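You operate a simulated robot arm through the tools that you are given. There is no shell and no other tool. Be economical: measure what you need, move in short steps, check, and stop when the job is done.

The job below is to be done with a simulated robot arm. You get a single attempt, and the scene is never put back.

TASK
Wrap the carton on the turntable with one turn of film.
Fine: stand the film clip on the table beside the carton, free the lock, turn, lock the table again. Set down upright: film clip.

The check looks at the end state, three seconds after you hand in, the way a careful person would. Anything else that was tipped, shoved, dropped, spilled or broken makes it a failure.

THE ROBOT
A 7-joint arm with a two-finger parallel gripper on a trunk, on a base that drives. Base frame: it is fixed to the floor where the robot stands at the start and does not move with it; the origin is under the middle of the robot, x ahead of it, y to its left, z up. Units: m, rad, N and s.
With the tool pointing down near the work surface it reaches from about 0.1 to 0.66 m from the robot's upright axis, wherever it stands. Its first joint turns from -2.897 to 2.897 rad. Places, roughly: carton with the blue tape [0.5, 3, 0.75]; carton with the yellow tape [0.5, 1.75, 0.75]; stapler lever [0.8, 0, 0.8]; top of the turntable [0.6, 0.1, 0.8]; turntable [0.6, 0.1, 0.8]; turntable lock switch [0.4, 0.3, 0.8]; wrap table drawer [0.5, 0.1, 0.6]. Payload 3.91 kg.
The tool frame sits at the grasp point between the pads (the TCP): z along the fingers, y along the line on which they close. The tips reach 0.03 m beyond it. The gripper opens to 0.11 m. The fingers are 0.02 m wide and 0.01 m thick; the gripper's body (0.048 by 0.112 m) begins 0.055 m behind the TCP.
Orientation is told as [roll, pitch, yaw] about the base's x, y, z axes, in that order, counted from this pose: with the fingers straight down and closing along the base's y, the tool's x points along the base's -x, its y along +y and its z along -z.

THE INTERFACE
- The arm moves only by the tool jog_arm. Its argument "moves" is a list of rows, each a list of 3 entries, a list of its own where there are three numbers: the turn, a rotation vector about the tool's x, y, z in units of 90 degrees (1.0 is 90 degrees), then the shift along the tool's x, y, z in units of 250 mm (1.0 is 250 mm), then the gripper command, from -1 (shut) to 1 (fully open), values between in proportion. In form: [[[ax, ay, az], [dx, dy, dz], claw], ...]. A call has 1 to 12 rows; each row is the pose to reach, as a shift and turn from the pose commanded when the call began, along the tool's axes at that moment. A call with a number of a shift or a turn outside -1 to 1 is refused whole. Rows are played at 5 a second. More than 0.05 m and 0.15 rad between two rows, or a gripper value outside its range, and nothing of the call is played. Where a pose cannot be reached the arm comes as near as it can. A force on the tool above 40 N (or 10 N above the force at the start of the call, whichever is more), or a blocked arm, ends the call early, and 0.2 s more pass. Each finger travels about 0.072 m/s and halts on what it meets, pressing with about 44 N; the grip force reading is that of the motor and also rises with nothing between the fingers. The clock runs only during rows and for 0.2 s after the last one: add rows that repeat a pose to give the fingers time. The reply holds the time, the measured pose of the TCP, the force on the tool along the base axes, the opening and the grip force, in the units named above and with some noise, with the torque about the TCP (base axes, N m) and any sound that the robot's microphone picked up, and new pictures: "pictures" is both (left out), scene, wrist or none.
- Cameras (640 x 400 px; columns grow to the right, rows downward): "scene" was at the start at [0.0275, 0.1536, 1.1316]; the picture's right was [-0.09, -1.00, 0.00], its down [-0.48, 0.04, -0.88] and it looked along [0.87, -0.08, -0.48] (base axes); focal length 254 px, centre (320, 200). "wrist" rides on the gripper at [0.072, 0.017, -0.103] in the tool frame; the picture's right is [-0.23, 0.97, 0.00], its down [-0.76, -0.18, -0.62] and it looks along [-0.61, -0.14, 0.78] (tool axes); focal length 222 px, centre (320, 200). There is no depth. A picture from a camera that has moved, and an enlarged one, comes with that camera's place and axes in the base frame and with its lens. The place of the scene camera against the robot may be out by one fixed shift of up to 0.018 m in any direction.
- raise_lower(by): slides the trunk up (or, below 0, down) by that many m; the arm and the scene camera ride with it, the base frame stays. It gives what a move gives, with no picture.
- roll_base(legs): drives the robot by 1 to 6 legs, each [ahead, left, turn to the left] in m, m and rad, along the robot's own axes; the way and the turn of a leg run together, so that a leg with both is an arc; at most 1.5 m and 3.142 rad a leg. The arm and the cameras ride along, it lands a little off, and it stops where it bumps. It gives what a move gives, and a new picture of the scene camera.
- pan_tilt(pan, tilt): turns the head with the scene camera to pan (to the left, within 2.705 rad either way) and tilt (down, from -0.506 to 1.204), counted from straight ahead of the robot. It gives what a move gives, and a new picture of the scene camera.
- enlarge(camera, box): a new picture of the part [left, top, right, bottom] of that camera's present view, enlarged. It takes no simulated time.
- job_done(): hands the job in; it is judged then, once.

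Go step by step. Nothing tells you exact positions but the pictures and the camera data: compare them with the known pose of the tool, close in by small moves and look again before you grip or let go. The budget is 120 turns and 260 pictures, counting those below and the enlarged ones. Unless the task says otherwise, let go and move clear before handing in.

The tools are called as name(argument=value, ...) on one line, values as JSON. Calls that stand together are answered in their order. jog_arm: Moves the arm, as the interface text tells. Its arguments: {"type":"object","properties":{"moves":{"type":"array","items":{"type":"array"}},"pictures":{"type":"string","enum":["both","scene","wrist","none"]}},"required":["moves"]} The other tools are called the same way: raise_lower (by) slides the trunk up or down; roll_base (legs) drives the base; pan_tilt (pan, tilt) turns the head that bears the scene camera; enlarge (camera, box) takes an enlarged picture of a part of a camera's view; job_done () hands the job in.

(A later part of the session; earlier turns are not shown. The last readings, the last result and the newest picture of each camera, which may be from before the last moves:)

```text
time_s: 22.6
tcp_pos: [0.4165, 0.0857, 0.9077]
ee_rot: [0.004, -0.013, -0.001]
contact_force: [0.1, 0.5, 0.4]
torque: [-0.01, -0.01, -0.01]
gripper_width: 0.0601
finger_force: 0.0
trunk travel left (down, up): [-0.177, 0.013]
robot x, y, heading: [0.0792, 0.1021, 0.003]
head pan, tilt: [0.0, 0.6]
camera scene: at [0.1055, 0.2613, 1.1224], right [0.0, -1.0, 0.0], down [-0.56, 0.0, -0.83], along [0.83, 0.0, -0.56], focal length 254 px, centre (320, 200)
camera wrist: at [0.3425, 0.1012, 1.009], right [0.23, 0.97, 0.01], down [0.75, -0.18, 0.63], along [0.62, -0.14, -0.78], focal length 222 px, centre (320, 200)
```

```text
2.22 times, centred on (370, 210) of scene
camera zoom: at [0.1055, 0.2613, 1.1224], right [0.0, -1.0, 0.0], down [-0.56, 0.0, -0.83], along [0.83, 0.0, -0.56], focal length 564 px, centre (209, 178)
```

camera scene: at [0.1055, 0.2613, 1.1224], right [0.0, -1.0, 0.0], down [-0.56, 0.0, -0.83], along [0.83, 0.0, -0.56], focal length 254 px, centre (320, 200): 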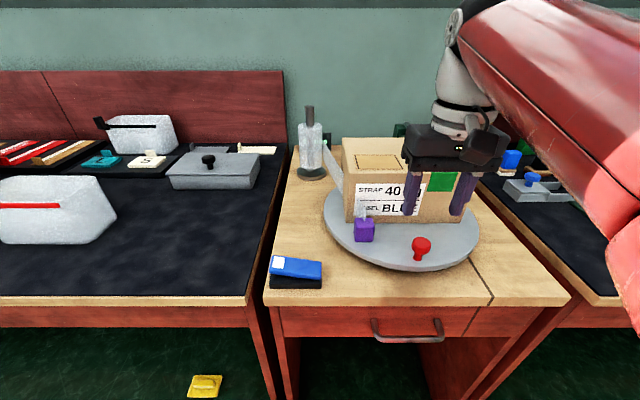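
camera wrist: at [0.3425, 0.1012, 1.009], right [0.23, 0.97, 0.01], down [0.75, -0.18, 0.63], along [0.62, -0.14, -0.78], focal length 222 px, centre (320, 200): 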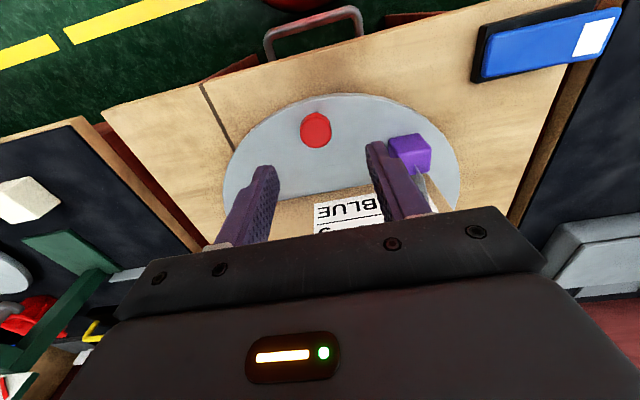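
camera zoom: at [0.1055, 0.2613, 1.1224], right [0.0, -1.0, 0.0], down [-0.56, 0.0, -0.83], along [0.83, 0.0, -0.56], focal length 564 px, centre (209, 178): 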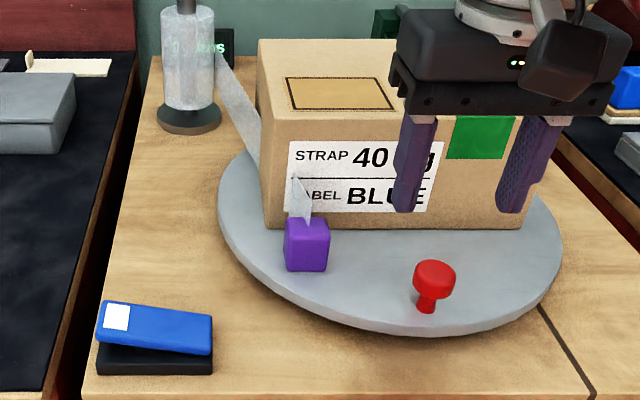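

The lock is switched and the clip is standing. Knob is at about (0.422, 0.080), turntable centre about (0.565, 0.079), so knob radius is about 0.143. I'll creep a little forward and raise the trunk to make the far side easier, then align over the knob.

raise_lower(by=0.012)

roll_base(legs=[[0.03, 0, 0]])

pan_tilt(pan=0.0, tilt=0.9)

```text
time_s: 23.1
tcp_pos: [0.4163, 0.0854, 0.9182]
ee_rot: [0.004, -0.014, -0.001]
contact_force: [0.2, 0.4, -0.3]
torque: [-0.02, 0.01, -0.02]
gripper_width: 0.0605
finger_force: 0.0
trunk travel left (down, up): [-0.189, 0.001]
robot x, y, heading: [0.0825, 0.1007, -0.0]
head pan, tilt: [0.0, 0.6]
```

```text
time_s: 24.0
tcp_pos: [0.4471, 0.0858, 0.919]
ee_rot: [0.006, -0.012, 0.002]
contact_force: [-0.1, 0.5, 0.3]
torque: [-0.03, 0.02, -0.01]
gripper_width: 0.0606
finger_force: 0.1
trunk travel left (down, up): [-0.189, 0.001]
robot x, y, heading: [0.1087, 0.1012, -0.003]
head pan, tilt: [0.0, 0.6]
camera scene: at [0.1356, 0.2612, 1.1344], right [0.0, -1.0, 0.0], down [-0.56, 0.0, -0.83], along [0.83, 0.0, -0.56], focal length 254 px, centre (320, 200)
```

scene: 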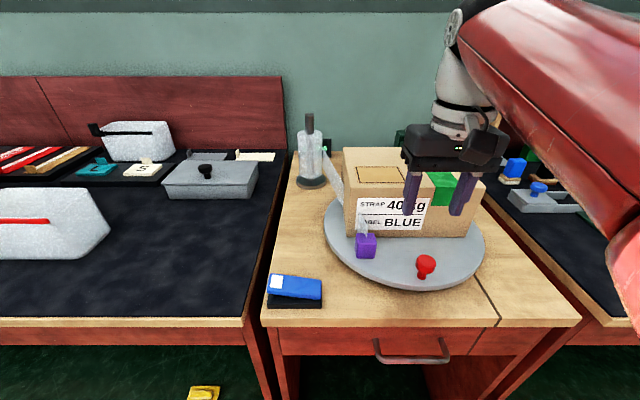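

```text
time_s: 24.8
tcp_pos: [0.4469, 0.0856, 0.9188]
ee_rot: [0.006, -0.012, 0.001]
contact_force: [0.0, 0.5, 0.4]
torque: [-0.04, -0.01, -0.02]
gripper_width: 0.0602
finger_force: 0.1
trunk travel left (down, up): [-0.189, 0.001]
robot x, y, heading: [0.1085, 0.0997, -0.002]
head pan, tilt: [0.0, 0.901]
camera scene: at [0.1228, 0.2612, 1.1097], right [0.0, -1.0, 0.0], down [-0.78, 0.0, -0.62], along [0.62, 0.0, -0.78], focal length 254 px, centre (320, 200)
```

scene: 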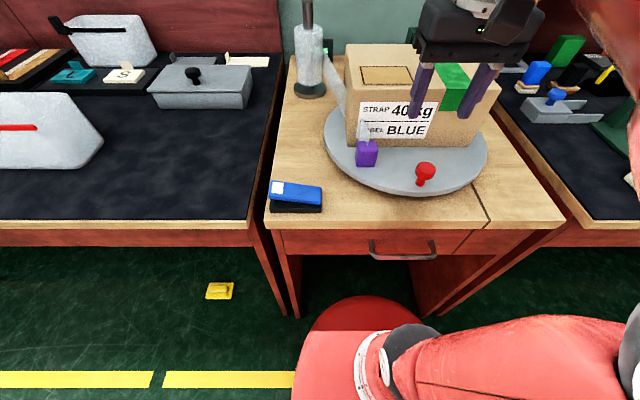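

jog_arm(moves=[[[0.004, 0.008, 0], [0.1, -0.023, 0.06], 0.1], [[0.004, 0.008, 0], [0.1, -0.023, 0.18], 0.1], [[0.004, 0.008, 0], [0.1, -0.023, 0.22], 0.1], [[0.004, 0.008, 0], [0.1, -0.023, 0.22], 0.1]], pictures="both")

enlarge(camera="wrist", box=[220, 60, 420, 200])

enlarge(camera="scene", box=[320, 60, 500, 210])

```text
time_s: 25.8
tcp_pos: [0.4231, 0.0814, 0.8632]
ee_rot: [-0.001, -0.001, 0.002]
contact_force: [-0.2, 0.0, 0.0]
torque: [0.03, 0.03, 0.04]
gripper_width: 0.0604
finger_force: 0.0
trunk travel left (down, up): [-0.189, 0.001]
robot x, y, heading: [0.1133, 0.0998, 0.001]
head pan, tilt: [0.0, 0.901]
camera scene: at [0.1227, 0.2612, 1.1096], right [0.0, -1.0, 0.0], down [-0.78, 0.0, -0.62], along [0.62, 0.0, -0.78], focal length 254 px, centre (320, 200)
camera wrist: at [0.349, 0.0974, 0.9666], right [0.23, 0.97, 0.0], down [0.76, -0.18, 0.62], along [0.61, -0.14, -0.78], focal length 222 px, centre (320, 200)
```

scene: 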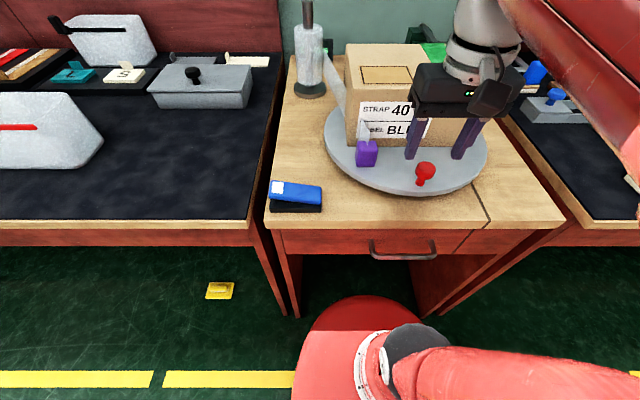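
wrist: 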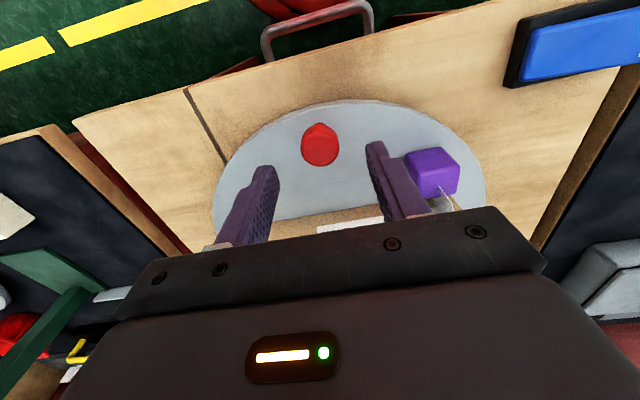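

```text
2.86 times, centred on (320, 130) of wrist
camera zoom: at [0.349, 0.0974, 0.9666], right [0.23, 0.97, 0.0], down [0.76, -0.18, 0.62], along [0.61, -0.14, -0.78], focal length 635 px, centre (320, 400)
```

zoom: 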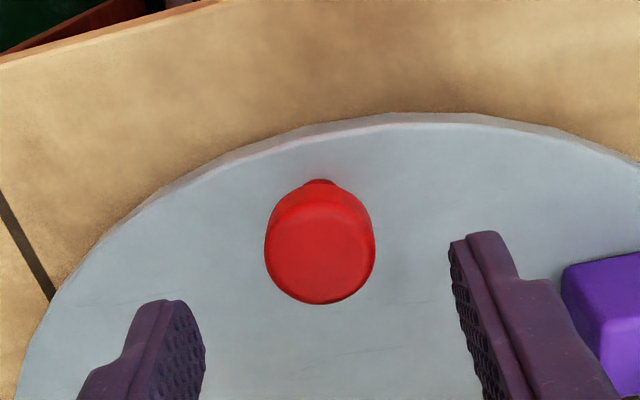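

```text
2.67 times, centred on (410, 135) of scene
camera zoom: at [0.1227, 0.2612, 1.1096], right [0.0, -1.0, 0.0], down [-0.78, 0.0, -0.62], along [0.62, 0.0, -0.78], focal length 677 px, centre (80, 373)
```

zoom: 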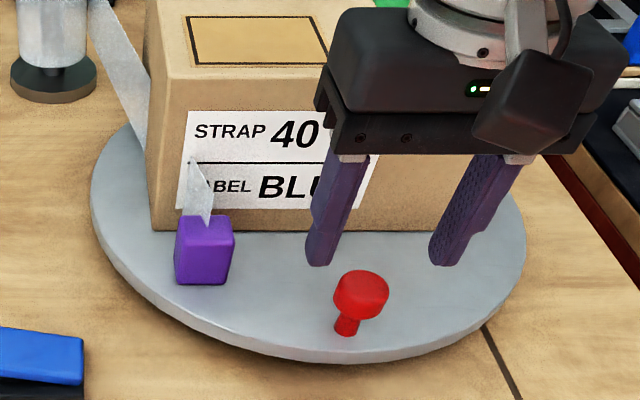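

Aligned over the knob. Descend so the tips straddle its head and close to feel its width.

jog_arm(moves=[[[0, 0, 0], [0.012, -0.002, 0.06], 0.1], [[0, 0, 0], [0.012, -0.002, 0.12], 0.1], [[0, 0, 0], [0.012, -0.002, 0.165], 0.1], [[0, 0, 0], [0.012, -0.002, 0.165], -0.4], [[0, 0, 0], [0.012, -0.002, 0.165], -0.6], [[0, 0, 0], [0.012, -0.002, 0.165], -0.6], [[0, 0, 0], [0.012, -0.002, 0.165], -0.6]], pictures="both")

enlarge(camera="scene", box=[320, 60, 500, 210])

```text
time_s: 27.4
tcp_pos: [0.4192, 0.0794, 0.8225]
ee_rot: [-0.001, -0.001, 0.001]
contact_force: [-0.4, -0.1, -1.5]
torque: [-0.05, -0.34, -0.03]
gripper_width: 0.0294
finger_force: 45.1
trunk travel left (down, up): [-0.189, 0.001]
robot x, y, heading: [0.1091, 0.0968, -0.001]
head pan, tilt: [0.0, 0.901]
camera scene: at [0.1227, 0.2611, 1.1096], right [0.0, -1.0, 0.0], down [-0.78, 0.0, -0.62], along [0.62, 0.0, -0.78], focal length 254 px, centre (320, 200)
camera wrist: at [0.3466, 0.0962, 0.9258], right [0.23, 0.97, 0.0], down [0.76, -0.18, 0.62], along [0.61, -0.14, -0.78], focal length 222 px, centre (320, 200)
```

scene: 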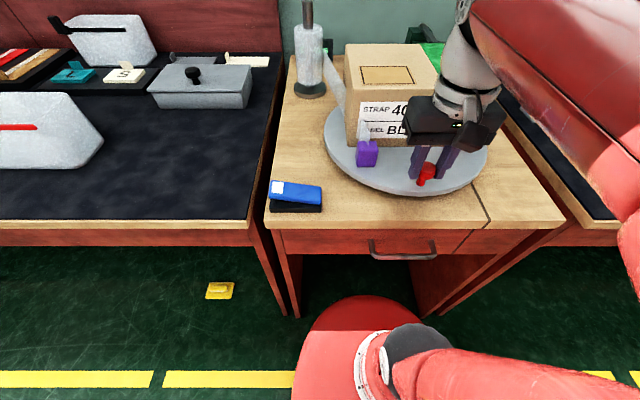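
wrist: 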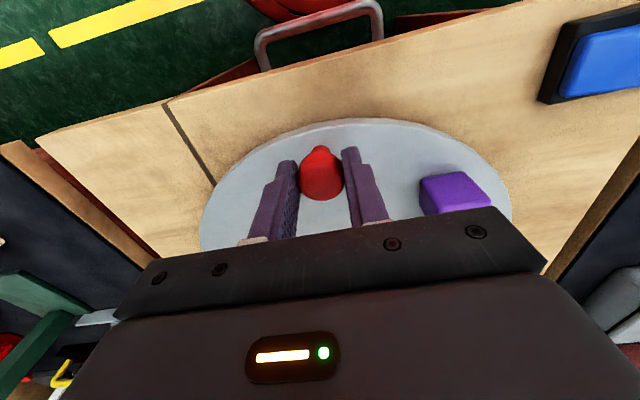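

```text
2.67 times, centred on (410, 135) of scene
camera zoom: at [0.1227, 0.2611, 1.1096], right [0.0, -1.0, 0.0], down [-0.78, 0.0, -0.62], along [0.62, 0.0, -0.78], focal length 677 px, centre (80, 373)
```

zoom: 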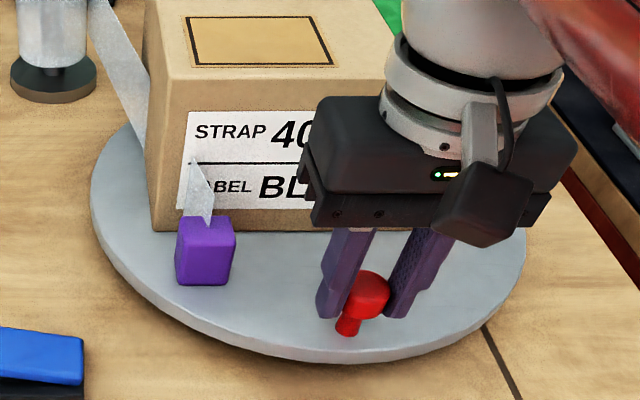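

The knob is gripped (29 mm wide). I'll loosen slightly and try the first ~0.7 rad counter-clockwise, so the clip moves away from the roll and film winds on, with the hand yawing along.

jog_arm(moves=[[[0, 0, -0.0255], [-0.0005, -0.023, 0], -0.4], [[0, 0, -0.0637], [-0.0029, -0.0575, 0], -0.4], [[0, 0, -0.1146], [-0.0093, -0.1031, 0], -0.4], [[0, 0, -0.1783], [-0.0224, -0.1592, 0], -0.4], [[0, 0, -0.2419], [-0.0411, -0.2136, 0], -0.4], [[0, 0, -0.3056], [-0.0651, -0.266, 0], -0.4], [[0, 0, -0.3692], [-0.0942, -0.3157, 0], -0.4], [[0, 0, -0.4202], [-0.121, -0.3532, 0], -0.4], [[0, 0, -0.4456], [-0.1355, -0.3711, 0], -0.4], [[0, 0, -0.4456], [-0.1355, -0.3711, 0], -0.4]], pictures="both")

```text
time_s: 29.6
tcp_pos: [0.4547, -0.013, 0.8218]
ee_rot: [0.0, 0.001, 0.701]
contact_force: [-0.6, 0.0, -0.2]
torque: [0.01, 0.01, -0.02]
gripper_width: 0.0328
finger_force: 0.2
trunk travel left (down, up): [-0.189, 0.001]
robot x, y, heading: [0.1103, 0.1005, 0.005]
head pan, tilt: [0.0, 0.901]
camera scene: at [0.1227, 0.2611, 1.1096], right [0.0, -1.0, 0.0], down [-0.78, 0.0, -0.62], along [0.62, 0.0, -0.78], focal length 254 px, centre (320, 200)
camera wrist: at [0.3867, -0.0473, 0.9258], right [-0.45, 0.89, 0.0], down [0.7, 0.36, 0.62], along [0.56, 0.28, -0.78], focal length 222 px, centre (320, 200)
```

scene: 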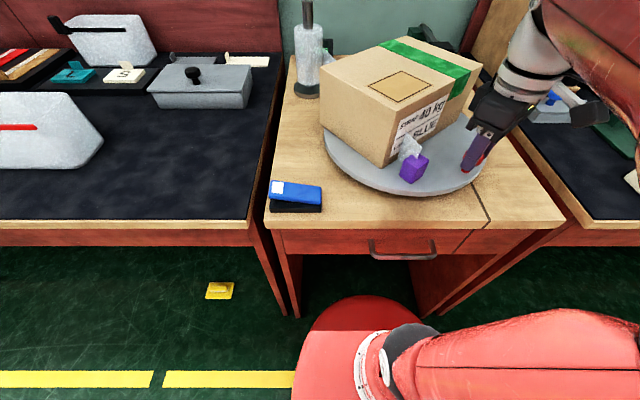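
wrist: 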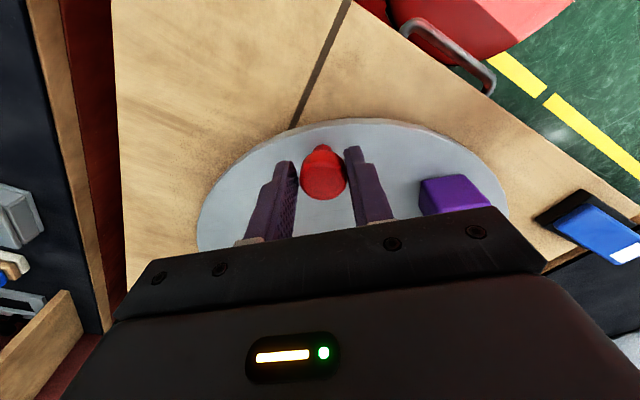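

It turns freely and the clip rides along upright. By symmetry, the same tool-frame arc continues it; another 0.96 rad.

jog_arm(moves=[[[0, 0, -0.0318], [-0.0007, -0.0288, 0], -0.4], [[0, 0, -0.0891], [-0.0056, -0.0804, 0], -0.4], [[0, 0, -0.1528], [-0.0165, -0.1369, 0], -0.4], [[0, 0, -0.2165], [-0.033, -0.1921, 0], -0.4], [[0, 0, -0.2801], [-0.0549, -0.2453, 0], -0.4], [[0, 0, -0.3438], [-0.082, -0.2961, 0], -0.4], [[0, 0, -0.4074], [-0.114, -0.344, 0], -0.4], [[0, 0, -0.4711], [-0.1506, -0.3884, 0], -0.4], [[0, 0, -0.5348], [-0.1915, -0.4289, 0], -0.4], [[0, 0, -0.5857], [-0.2272, -0.4582, 0], -0.4], [[0, 0, -0.6112], [-0.246, -0.4718, 0], -0.4], [[0, 0, -0.6112], [-0.246, -0.4718, 0], -0.4]], pictures="both")

```text
time_s: 32.2
tcp_pos: [0.5761, -0.0645, 0.8229]
ee_rot: [0.001, 0.0, 1.662]
contact_force: [-0.5, -0.3, 0.4]
torque: [0.04, -0.02, 0.0]
gripper_width: 0.0328
finger_force: 0.0
trunk travel left (down, up): [-0.189, 0.001]
robot x, y, heading: [0.1109, 0.1003, -0.0]
head pan, tilt: [0.0, 0.901]
camera scene: at [0.1228, 0.2611, 1.1096], right [0.0, -1.0, 0.0], down [-0.78, 0.0, -0.62], along [0.62, 0.0, -0.78], focal length 254 px, centre (320, 200)
camera wrist: at [0.5656, -0.1375, 0.9252], right [-0.99, 0.14, 0.0], down [0.11, 0.78, 0.62], along [0.09, 0.62, -0.78], focal length 222 px, centre (320, 200)
```

scene: 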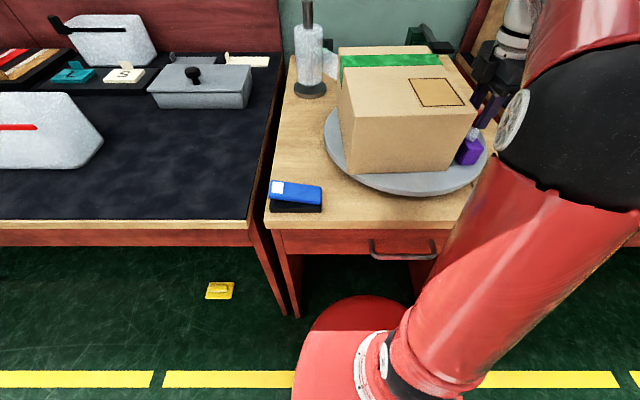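
wrist: 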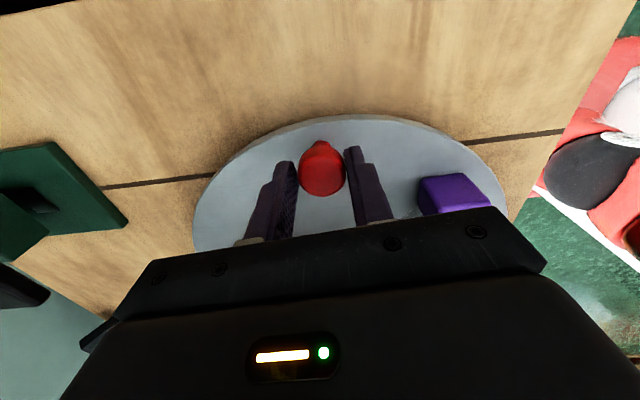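

Turned to about 95°. A green stapler stands near the back-right of the table, so before swinging on I need its clearance.

enlarge(camera="wrist", box=[0, 100, 320, 300])

pan_tilt(pan=-0.15, tilt=0.5)

enlarge(camera="scene", box=[220, 100, 480, 270])

```text
2.00 times, centred on (160, 200) of wrist
camera zoom: at [0.5656, -0.1375, 0.9252], right [-0.99, 0.14, 0.0], down [0.11, 0.78, 0.62], along [0.09, 0.62, -0.78], focal length 444 px, centre (640, 200)
```

zoom: 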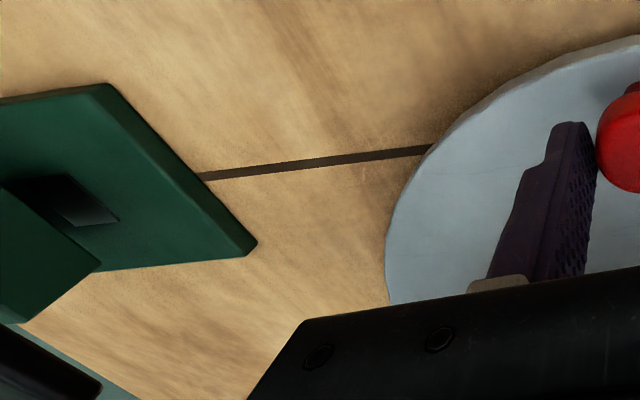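

```text
time_s: 33.0
tcp_pos: [0.5776, -0.0638, 0.8222]
ee_rot: [0.0, 0.001, 1.66]
contact_force: [0.5, -0.3, 0.4]
torque: [0.04, -0.01, -0.01]
gripper_width: 0.033
finger_force: 0.0
trunk travel left (down, up): [-0.189, 0.001]
robot x, y, heading: [0.1106, 0.0992, 0.0]
head pan, tilt: [-0.15, 0.499]
camera scene: at [0.1373, 0.2476, 1.1434], right [-0.15, -0.99, 0.0], down [-0.47, 0.07, -0.88], along [0.87, -0.13, -0.48], focal length 254 px, centre (320, 200)
```

scene: 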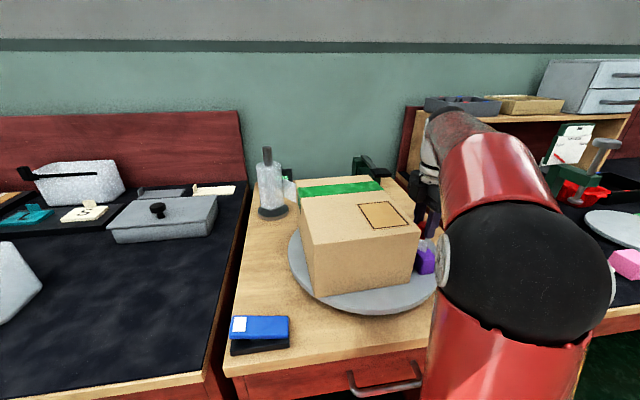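

```text
2.35 times, centred on (350, 185) of scene
camera zoom: at [0.1373, 0.2476, 1.1434], right [-0.15, -0.99, 0.0], down [-0.47, 0.07, -0.88], along [0.87, -0.13, -0.48], focal length 598 px, centre (249, 235)
```

zoom: 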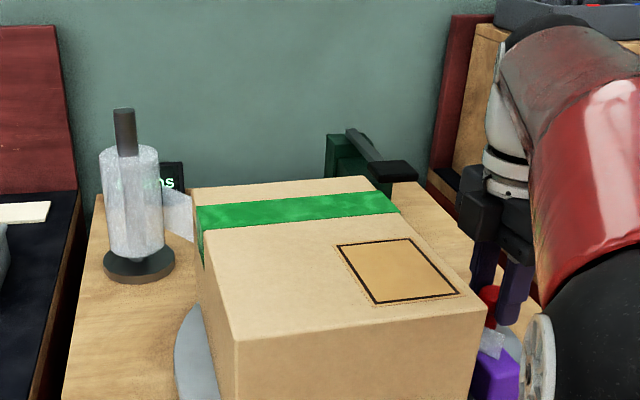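

The stapler base front edge is near x≈0.773, y −0.10…−0.01. With the wrist camera facing outward it could come close, so I'll regrip with the hand turned 180° and the camera inward. First open, lift and rotate.

jog_arm(moves=[[[0, 0, 0], [0, 0, 0], 0.0], [[0, 0, 0], [0, 0, 0], 0.1], [[0, 0, 0], [0, 0, -0.1], 0.1], [[0, 0, 0], [0, 0, -0.22], 0.1], [[0, 0, 0.09], [0, 0, -0.22], 0.1], [[0, 0, 0.18], [0, 0, -0.22], 0.1], [[0, 0, 0.27], [0, 0, -0.22], 0.1], [[0, 0, 0.36], [0, 0, -0.22], 0.1], [[0, 0, 0.45], [0, 0, -0.22], 0.1], [[0, 0, 0.54], [0, 0, -0.22], 0.1], [[0, 0, 0.63], [0, 0, -0.22], 0.1], [[0, 0, 0.72], [0, 0, -0.22], 0.1]], pictures="scene")

jog_arm(moves=[[[0, 0, 0.09], [0, 0, 0], 0.1], [[0, 0, 0.18], [0, 0, 0], 0.1], [[0, 0, 0.27], [0, 0, 0], 0.1], [[0, 0, 0.36], [0, 0, 0], 0.1], [[0, 0, 0.45], [0, 0, 0], 0.1], [[0, 0, 0.54], [0, 0, 0], 0.1], [[0, 0, 0.63], [0, 0, 0], 0.1], [[0, 0, 0.72], [0, 0, 0], 0.1], [[0, 0, 0.81], [0, 0, 0], 0.1], [[0, 0, 0.9], [0, 0, 0], 0.1], [[0, 0, 0.99], [0, 0, 0], 0.1], [[0, 0, 1.0], [0, 0, 0], 0.1]], pictures="both")

```text
time_s: 35.6
tcp_pos: [0.5768, -0.0645, 0.8774]
ee_rot: [-0.002, 0.003, 0.527]
contact_force: [0.6, 0.2, 0.8]
torque: [0.02, -0.01, -0.01]
gripper_width: 0.0606
finger_force: 0.1
trunk travel left (down, up): [-0.189, 0.001]
robot x, y, heading: [0.1128, 0.0989, -0.002]
head pan, tilt: [-0.15, 0.499]
camera scene: at [0.1373, 0.2475, 1.1435], right [-0.15, -0.99, 0.0], down [-0.47, 0.07, -0.88], along [0.87, -0.13, -0.48], focal length 254 px, centre (320, 200)
```

scene: 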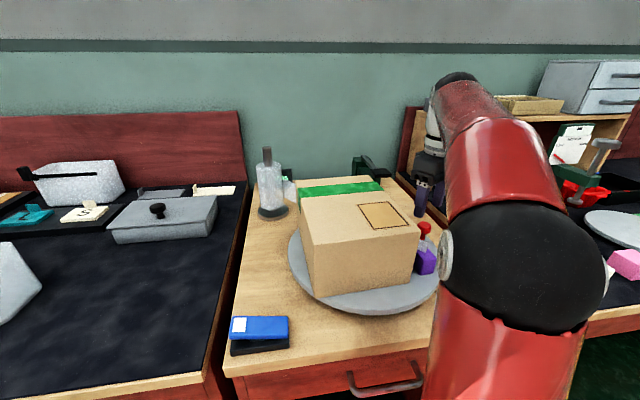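

```text
time_s: 38.2
tcp_pos: [0.5756, -0.0639, 0.8771]
ee_rot: [0.0, -0.002, -1.045]
contact_force: [-0.4, -0.4, 0.2]
torque: [0.04, 0.02, -0.03]
gripper_width: 0.0606
finger_force: 0.0
trunk travel left (down, up): [-0.189, 0.001]
robot x, y, heading: [0.11, 0.0962, -0.0]
head pan, tilt: [-0.15, 0.499]
camera scene: at [0.1373, 0.2475, 1.1435], right [-0.15, -0.99, 0.0], down [-0.47, 0.07, -0.88], along [0.87, -0.13, -0.48], focal length 254 px, centre (320, 200)
camera wrist: at [0.5537, 0.0067, 0.98], right [0.96, 0.29, 0.0], down [0.23, -0.75, 0.62], along [0.18, -0.6, -0.78], focal length 222 px, centre (320, 200)
```

scene: 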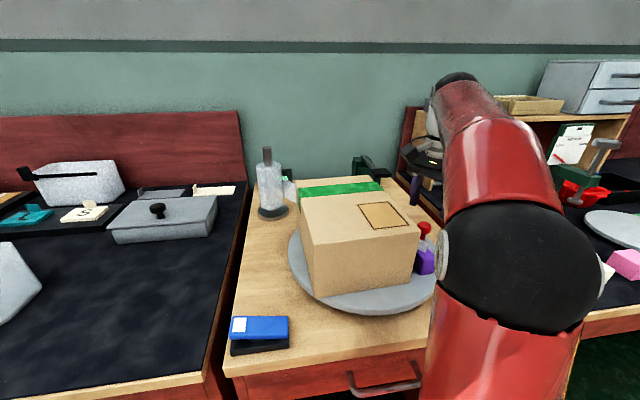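
wrist: 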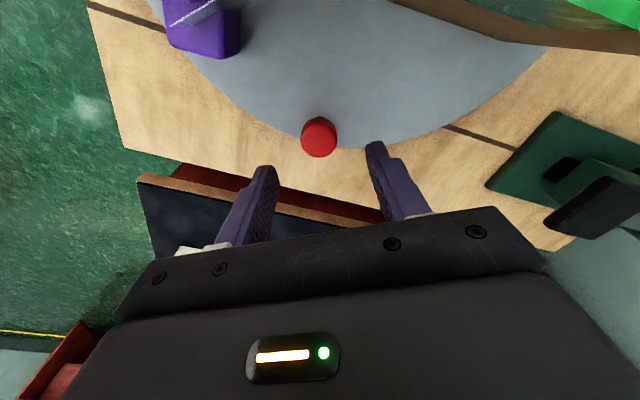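

Rotated most of the way. I'll finish the rotation to yaw −1.48, nudge 5 mm inward, and descend around the knob at a slightly higher grip.

jog_arm(moves=[[[0, 0, 0.09], [0.015, 0.0135, 0], 0.1], [[0, 0, 0.18], [0.015, 0.0135, 0], 0.1], [[0, 0, 0.277], [0.015, 0.0135, 0], 0.1], [[0, 0, 0.277], [0.015, 0.0135, 0], 0.1]], pictures="wrist")

enlarge(camera="wrist", box=[220, 80, 420, 220])

```text
refused: row 3 steps farther than a row can; nothing moved
```

```text
2.86 times, centred on (320, 150) of wrist
camera zoom: at [0.5537, 0.0067, 0.98], right [0.96, 0.29, 0.0], down [0.23, -0.75, 0.62], along [0.18, -0.6, -0.78], focal length 635 px, centre (320, 343)
```

zoom: 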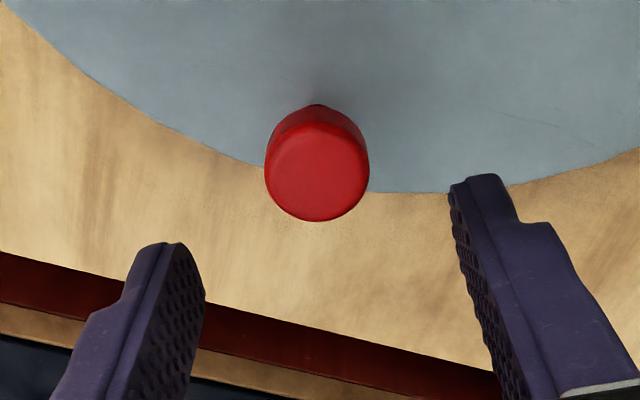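

jog_arm(moves=[[[0, 0, 0.09], [0.01, 0.006, 0], 0.1], [[0, 0, 0.18], [0.01, 0.006, 0], 0.1], [[0, 0, 0.27], [0.01, 0.006, 0.02], 0.1], [[0, 0, 0.277], [0.01, 0.006, 0.1], 0.1], [[0, 0, 0.277], [0.01, 0.006, 0.188], 0.1], [[0, 0, 0.277], [0.01, 0.006, 0.188], -0.2], [[0, 0, 0.277], [0.01, 0.006, 0.188], -0.4], [[0, 0, 0.277], [0.01, 0.006, 0.188], -0.4], [[0, 0, 0.277], [0.01, 0.006, 0.188], -0.4]], pictures="both")

enlarge(camera="scene", box=[220, 100, 480, 270])

```text
time_s: 40.2
tcp_pos: [0.5765, -0.0627, 0.8297]
ee_rot: [0.002, -0.002, -1.477]
contact_force: [0.6, 0.8, 0.1]
torque: [0.01, 0.02, 0.02]
gripper_width: 0.0331
finger_force: 0.1
trunk travel left (down, up): [-0.189, 0.001]
robot x, y, heading: [0.1101, 0.0992, 0.002]
head pan, tilt: [-0.15, 0.499]
camera scene: at [0.1373, 0.2475, 1.1435], right [-0.15, -0.99, 0.0], down [-0.47, 0.07, -0.88], along [0.87, -0.13, -0.48], focal length 254 px, centre (320, 200)
camera wrist: at [0.5868, 0.0102, 0.9327], right [0.99, -0.13, 0.0], down [-0.11, -0.77, 0.62], along [-0.08, -0.62, -0.78], focal length 222 px, centre (320, 200)
```

scene: 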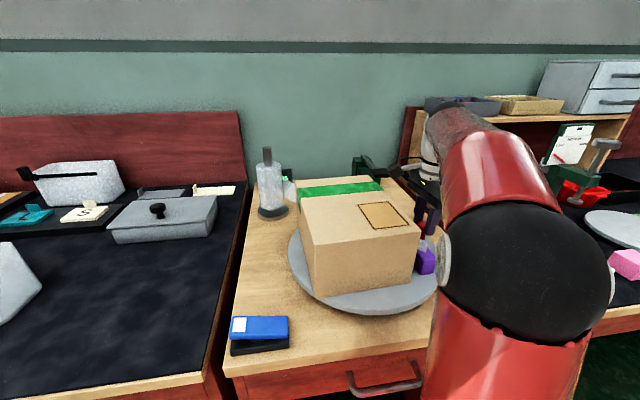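
wrist: 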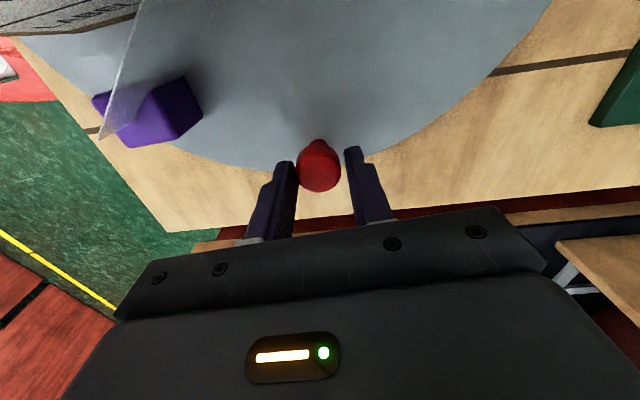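

```text
2.35 times, centred on (350, 185) of scene
camera zoom: at [0.1373, 0.2475, 1.1435], right [-0.15, -0.99, 0.0], down [-0.47, 0.07, -0.88], along [0.87, -0.13, -0.48], focal length 598 px, centre (249, 235)
```

zoom: 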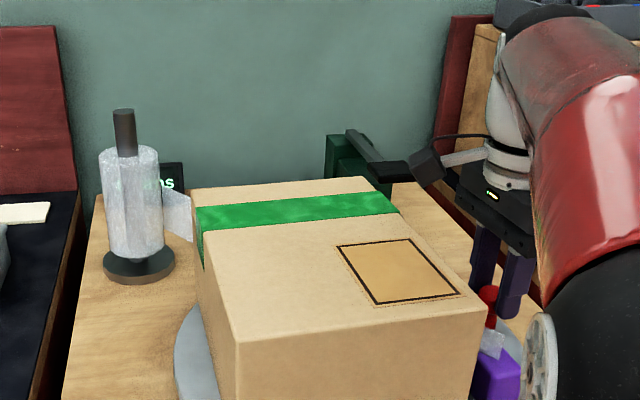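

Knob recaptured with the camera inward. Continue counter-clockwise by 0.96 rad toward the back.

jog_arm(moves=[[[0, 0, -0.0318], [0.0007, 0.0284, 0], -0.4], [[0, 0, -0.0891], [0.0056, 0.0793, 0], -0.4], [[0, 0, -0.1528], [0.0163, 0.135, 0], -0.4], [[0, 0, -0.2165], [0.0325, 0.1894, 0], -0.4], [[0, 0, -0.2801], [0.0542, 0.2419, 0], -0.4], [[0, 0, -0.3438], [0.0809, 0.292, 0], -0.4], [[0, 0, -0.4074], [0.1124, 0.3392, 0], -0.4], [[0, 0, -0.4711], [0.1485, 0.383, 0], -0.4], [[0, 0, -0.5348], [0.1888, 0.423, 0], -0.4], [[0, 0, -0.5857], [0.2241, 0.4518, 0], -0.4], [[0, 0, -0.6112], [0.2426, 0.4653, 0], -0.4], [[0, 0, -0.6112], [0.2426, 0.4653, 0], -0.4]], pictures="both")

enlarge(camera="scene", box=[220, 100, 480, 270])

```text
time_s: 42.9
tcp_pos: [0.6877, 0.011, 0.8295]
ee_rot: [-0.001, 0.0, -0.515]
contact_force: [0.4, -0.2, -0.7]
torque: [0.01, -0.01, -0.03]
gripper_width: 0.0329
finger_force: 0.2
trunk travel left (down, up): [-0.189, 0.001]
robot x, y, heading: [0.1103, 0.0985, -0.001]
head pan, tilt: [-0.15, 0.499]
camera scene: at [0.1374, 0.2475, 1.1435], right [-0.15, -0.99, 0.0], down [-0.47, 0.07, -0.88], along [0.87, -0.13, -0.48], focal length 254 px, centre (320, 200)
camera wrist: at [0.6324, 0.0602, 0.9329], right [0.68, 0.74, 0.0], down [0.58, -0.53, 0.62], along [0.46, -0.42, -0.78], focal length 222 px, centre (320, 200)
```

scene: 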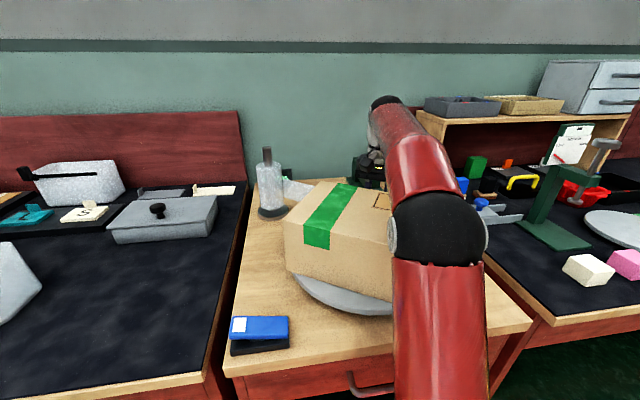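
wrist: 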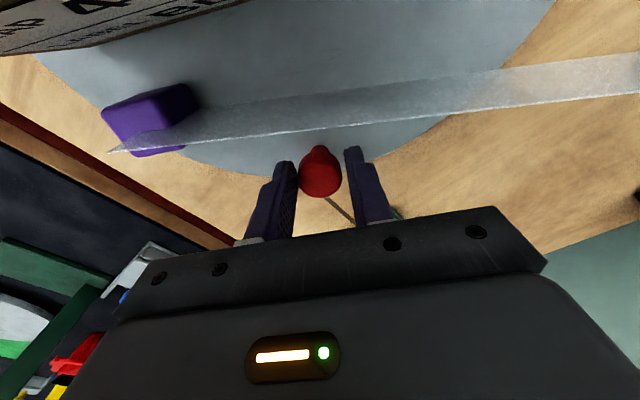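

```text
2.35 times, centred on (350, 185) of scene
camera zoom: at [0.1374, 0.2475, 1.1435], right [-0.15, -0.99, 0.0], down [-0.47, 0.07, -0.88], along [0.87, -0.13, -0.48], focal length 598 px, centre (249, 235)
```

zoom: 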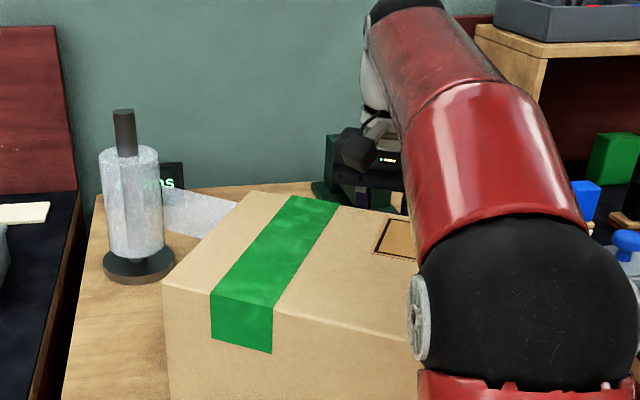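

The turntable is at about 150°. My elbow sits low (about z 0.955) over the sweeping carton corner, so I'll release, lift, drive 4 cm closer to raise the elbow, and regrip.

jog_arm(moves=[[[0, 0, 0], [0, 0, 0], 0.0], [[0, 0, 0], [0, 0, 0], 0.1], [[0, 0, 0], [0, 0, -0.1], 0.1], [[0, 0, 0], [0, 0, -0.22], 0.1], [[0, 0, 0], [0, 0, -0.22], 0.1]], pictures="none")

roll_base(legs=[[0.04, 0, 0]])

enlarge(camera="scene", box=[220, 100, 500, 300])

```text
time_s: 44.0
tcp_pos: [0.6882, 0.0107, 0.8847]
ee_rot: [0.0, 0.0, -0.515]
contact_force: [0.1, 0.3, 0.1]
torque: [0.03, 0.02, -0.05]
gripper_width: 0.0606
finger_force: 0.1
trunk travel left (down, up): [-0.189, 0.001]
robot x, y, heading: [0.1126, 0.0961, 0.0]
head pan, tilt: [-0.15, 0.499]
```

```text
time_s: 44.9
tcp_pos: [0.7284, 0.0113, 0.8848]
ee_rot: [-0.002, 0.001, -0.517]
contact_force: [-0.1, 1.4, -0.7]
torque: [0.0, -0.02, -0.01]
gripper_width: 0.0604
finger_force: 0.0
trunk travel left (down, up): [-0.189, 0.001]
robot x, y, heading: [0.1489, 0.0988, -0.002]
head pan, tilt: [-0.15, 0.499]
camera scene: at [0.1782, 0.2475, 1.1435], right [-0.15, -0.99, 0.0], down [-0.47, 0.07, -0.88], along [0.87, -0.13, -0.48], focal length 254 px, centre (320, 200)
```

scene: 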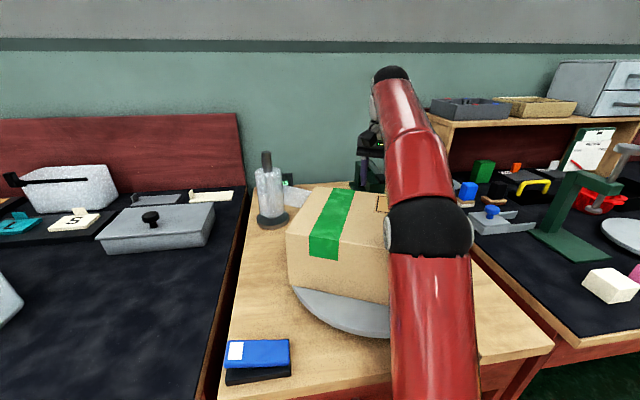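

```text
2.00 times, centred on (360, 200) of scene
camera zoom: at [0.1782, 0.2475, 1.1435], right [-0.15, -0.99, 0.0], down [-0.47, 0.07, -0.88], along [0.87, -0.13, -0.48], focal length 508 px, centre (240, 200)
```

zoom: 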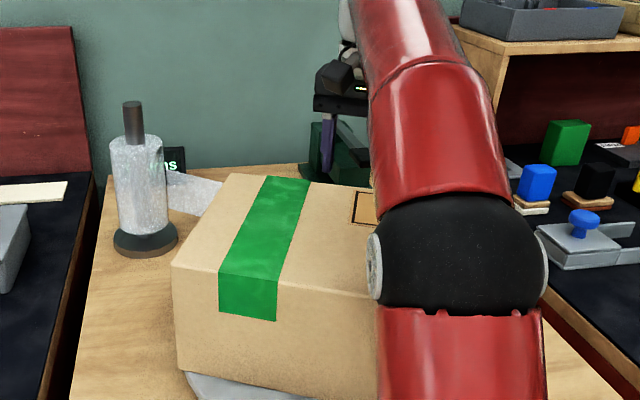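

jog_arm(moves=[[[0, 0, 0], [0.07, -0.04, 0], 0.1], [[0, 0, 0], [0.138, -0.081, 0.0], 0.1], [[0, 0, 0], [0.138, -0.081, 0.05], 0.1], [[0, 0, 0], [0.138, -0.081, 0.05], 0.1]], pictures="both")

enlarge(camera="wrist", box=[220, 60, 420, 200])

```text
time_s: 45.9
tcp_pos: [0.6898, 0.011, 0.8727]
ee_rot: [-0.002, 0.0, -0.516]
contact_force: [-0.5, 0.0, 0.6]
torque: [0.01, 0.0, 0.0]
gripper_width: 0.0605
finger_force: 0.0
trunk travel left (down, up): [-0.189, 0.001]
robot x, y, heading: [0.1532, 0.0978, -0.001]
head pan, tilt: [-0.15, 0.499]
camera scene: at [0.1782, 0.2475, 1.1435], right [-0.15, -0.99, 0.0], down [-0.47, 0.07, -0.88], along [0.87, -0.13, -0.48], focal length 254 px, centre (320, 200)
camera wrist: at [0.6344, 0.0603, 0.9751], right [0.68, 0.73, 0.0], down [0.57, -0.53, 0.62], along [0.46, -0.42, -0.78], focal length 222 px, centre (320, 200)
```

scene: 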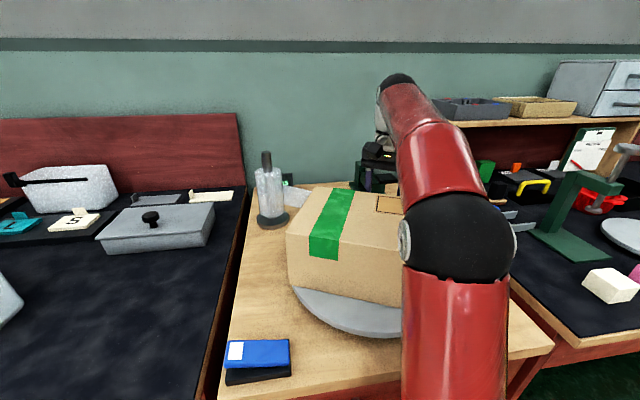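
wrist: 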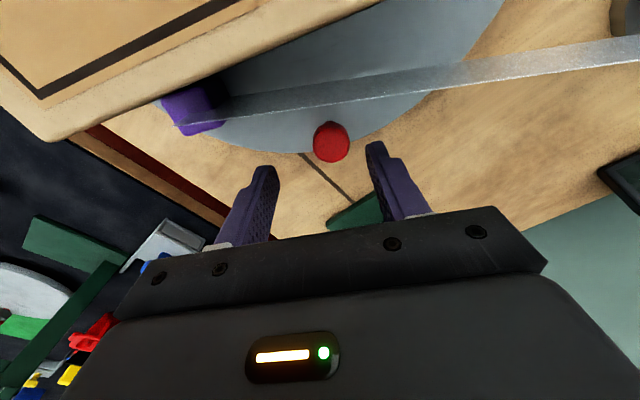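

```text
2.86 times, centred on (320, 130) of wrist
camera zoom: at [0.6344, 0.0603, 0.9751], right [0.68, 0.73, 0.0], down [0.57, -0.53, 0.62], along [0.46, -0.42, -0.78], focal length 635 px, centre (320, 400)
```

zoom: 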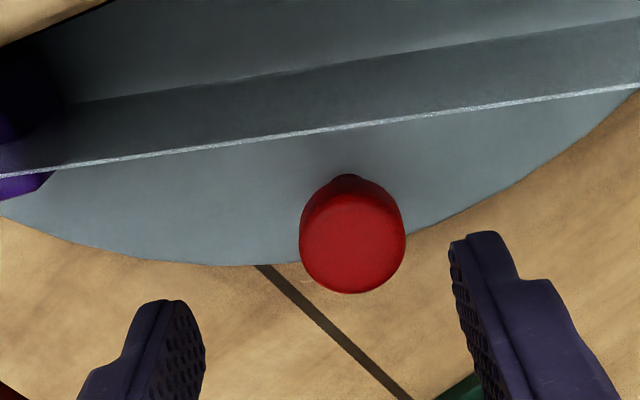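

The knob has coasted about 8 mm further; I'll shift accordingly, descend and recapture.

jog_arm(moves=[[[0, 0, 0], [0, 0.032, 0.0], 0.1], [[0, 0, 0], [0, 0.032, 0.08], 0.1], [[0, 0, 0], [0, 0.032, 0.173], 0.1], [[0, 0, 0], [0, 0.032, 0.173], -0.2], [[0, 0, 0], [0, 0.032, 0.173], -0.4], [[0, 0, 0], [0, 0.032, 0.173], -0.4], [[0, 0, 0], [0, 0.032, 0.173], -0.4]], pictures="both")

enlarge(camera="scene", box=[220, 100, 540, 300])

```text
time_s: 47.5
tcp_pos: [0.6935, 0.0162, 0.8303]
ee_rot: [-0.002, 0.0, -0.516]
contact_force: [-0.4, -0.3, 0.3]
torque: [-0.02, -0.04, -0.01]
gripper_width: 0.033
finger_force: 0.1
trunk travel left (down, up): [-0.189, 0.001]
robot x, y, heading: [0.1515, 0.0996, -0.001]
head pan, tilt: [-0.15, 0.499]
camera scene: at [0.1781, 0.2475, 1.1435], right [-0.15, -0.99, 0.0], down [-0.47, 0.07, -0.88], along [0.87, -0.13, -0.48], focal length 254 px, centre (320, 200)
camera wrist: at [0.638, 0.0664, 0.9327], right [0.68, 0.73, 0.0], down [0.57, -0.53, 0.62], along [0.46, -0.42, -0.78], focal length 222 px, centre (320, 200)
```

scene: 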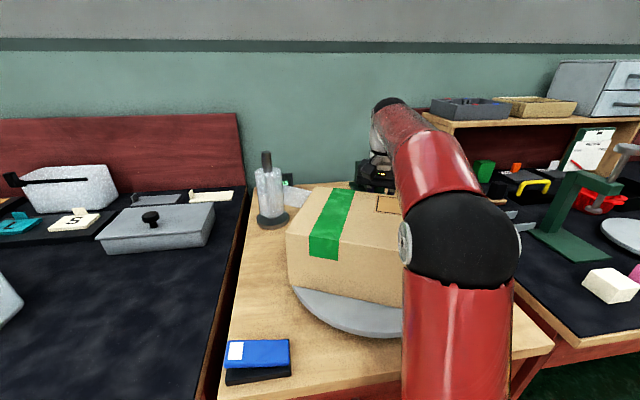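
wrist: 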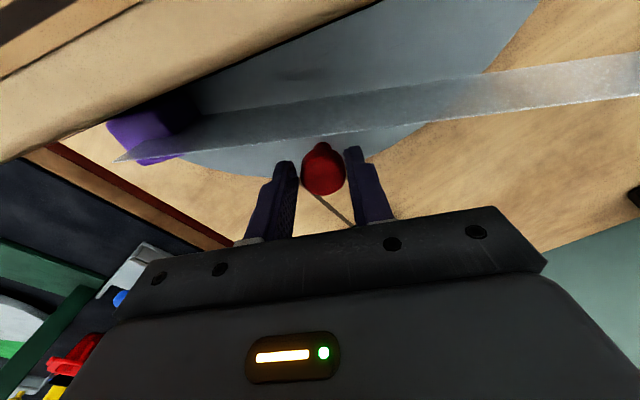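

```text
2.00 times, centred on (380, 200) of scene
camera zoom: at [0.1781, 0.2475, 1.1435], right [-0.15, -0.99, 0.0], down [-0.47, 0.07, -0.88], along [0.87, -0.13, -0.48], focal length 508 px, centre (200, 200)
```

zoom: 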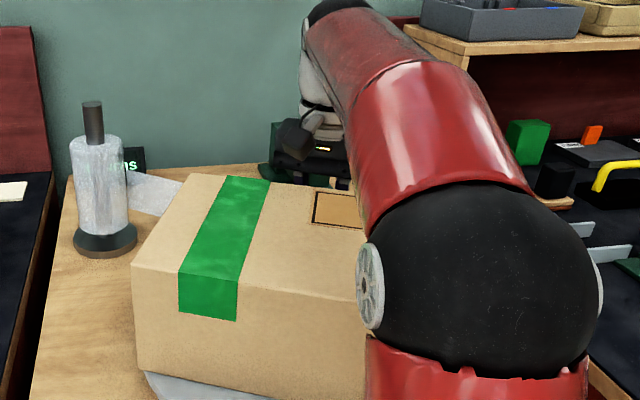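

Comparing views, the carton seems to have slid about 2 cm toward the knob on the plate, likely brushed by my upper arm when I drove. The clip is untouched. I'll finish the turn with care and then nudge the carton back to its place once the table is locked. Continue by 0.5 rad.

jog_arm(moves=[[[0, 0, -0.0428], [0.0031, 0.0342, 0], -0.4], [[0, 0, -0.0998], [0.0105, 0.0795, 0], -0.4], [[0, 0, -0.1569], [0.0215, 0.1239, 0], -0.4], [[0, 0, -0.2139], [0.036, 0.1674, 0], -0.4], [[0, 0, -0.2709], [0.054, 0.2097, 0], -0.4], [[0, 0, -0.328], [0.0752, 0.2502, 0], -0.4], [[0, 0, -0.3565], [0.087, 0.2699, 0], -0.4], [[0, 0, -0.3565], [0.087, 0.2699, 0], -0.4]], pictures="both")

enlarge(camera="scene", box=[220, 100, 540, 300])

```text
time_s: 49.3
tcp_pos: [0.7064, 0.0857, 0.8308]
ee_rot: [-0.001, -0.002, 0.045]
contact_force: [0.1, -0.1, -0.5]
torque: [-0.02, -0.01, -0.01]
gripper_width: 0.0329
finger_force: 0.1
trunk travel left (down, up): [-0.189, 0.001]
robot x, y, heading: [0.1489, 0.0996, 0.004]
head pan, tilt: [-0.15, 0.499]
camera scene: at [0.1782, 0.2475, 1.1435], right [-0.15, -0.99, 0.0], down [-0.47, 0.07, -0.88], along [0.87, -0.13, -0.48], focal length 254 px, centre (320, 200)
camera wrist: at [0.6329, 0.0992, 0.9326], right [0.18, 0.98, 0.0], down [0.77, -0.14, 0.62], along [0.61, -0.12, -0.78], focal length 222 px, centre (320, 200)
```

scene: 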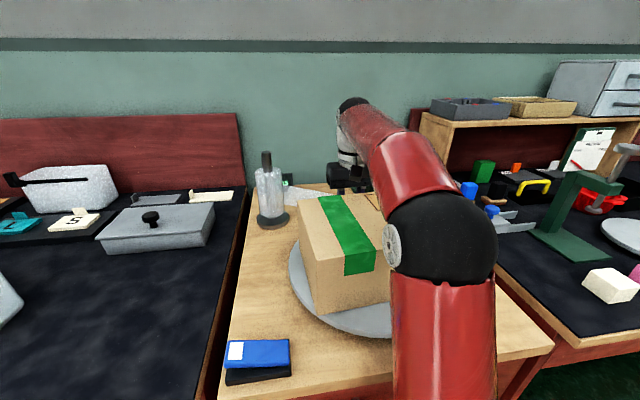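
wrist: 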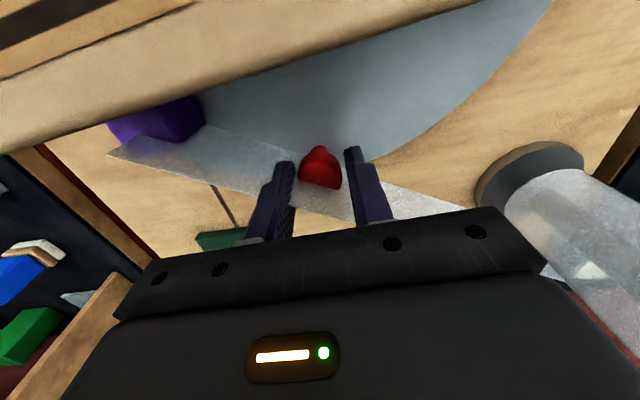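

```text
2.00 times, centred on (380, 200) of scene
camera zoom: at [0.1782, 0.2475, 1.1435], right [-0.15, -0.99, 0.0], down [-0.47, 0.07, -0.88], along [0.87, -0.13, -0.48], focal length 508 px, centre (200, 200)
```

zoom: 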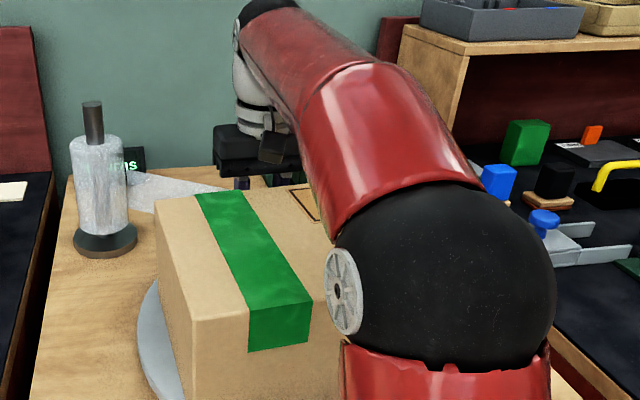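

Now at about 183°, all upright. Continue another 0.46 rad, watching the roll and the elbow.

jog_arm(moves=[[[0, 0, -0.0382], [0.001, 0.0341, 0], -0.4], [[0, 0, -0.0891], [0.0056, 0.0793, 0], -0.4], [[0, 0, -0.1401], [0.0136, 0.124, 0], -0.4], [[0, 0, -0.191], [0.0254, 0.1679, 0], -0.4], [[0, 0, -0.2419], [0.0405, 0.2107, 0], -0.4], [[0, 0, -0.2737], [0.0517, 0.2368, 0], -0.4], [[0, 0, -0.2928], [0.0591, 0.2522, 0], -0.4], [[0, 0, -0.2928], [0.0591, 0.2522, 0], -0.4]], pictures="both")

enlarge(camera="scene", box=[220, 100, 540, 300])

```text
time_s: 51.1
tcp_pos: [0.6888, 0.1478, 0.8296]
ee_rot: [-0.003, 0.001, 0.504]
contact_force: [-0.3, -0.1, -0.7]
torque: [-0.01, -0.03, 0.06]
gripper_width: 0.0333
finger_force: 0.4
trunk travel left (down, up): [-0.189, 0.001]
robot x, y, heading: [0.1504, 0.0971, -0.0]
head pan, tilt: [-0.15, 0.499]
camera scene: at [0.1782, 0.2475, 1.1435], right [-0.15, -0.99, 0.0], down [-0.47, 0.07, -0.88], along [0.87, -0.13, -0.48], focal length 254 px, centre (320, 200)
camera wrist: at [0.6176, 0.127, 0.9337], right [-0.27, 0.96, 0.0], down [0.75, 0.21, 0.62], along [0.6, 0.17, -0.78], focal length 222 px, centre (320, 200)
```

scene: 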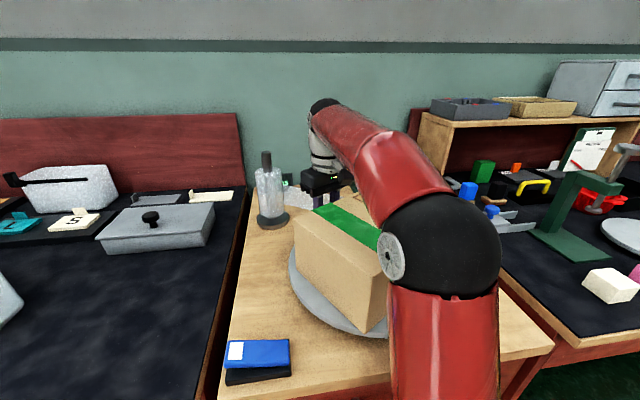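
wrist: 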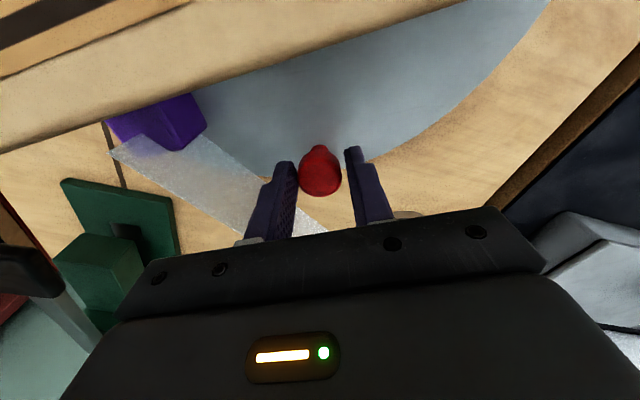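

```text
2.00 times, centred on (380, 200) of scene
camera zoom: at [0.1782, 0.2475, 1.1435], right [-0.15, -0.99, 0.0], down [-0.47, 0.07, -0.88], along [0.87, -0.13, -0.48], focal length 508 px, centre (200, 200)
```

zoom: 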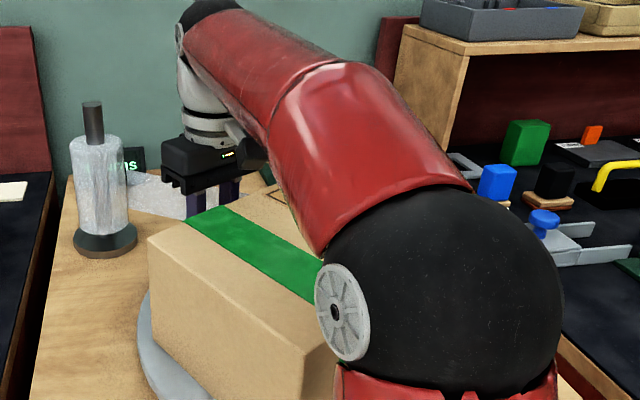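

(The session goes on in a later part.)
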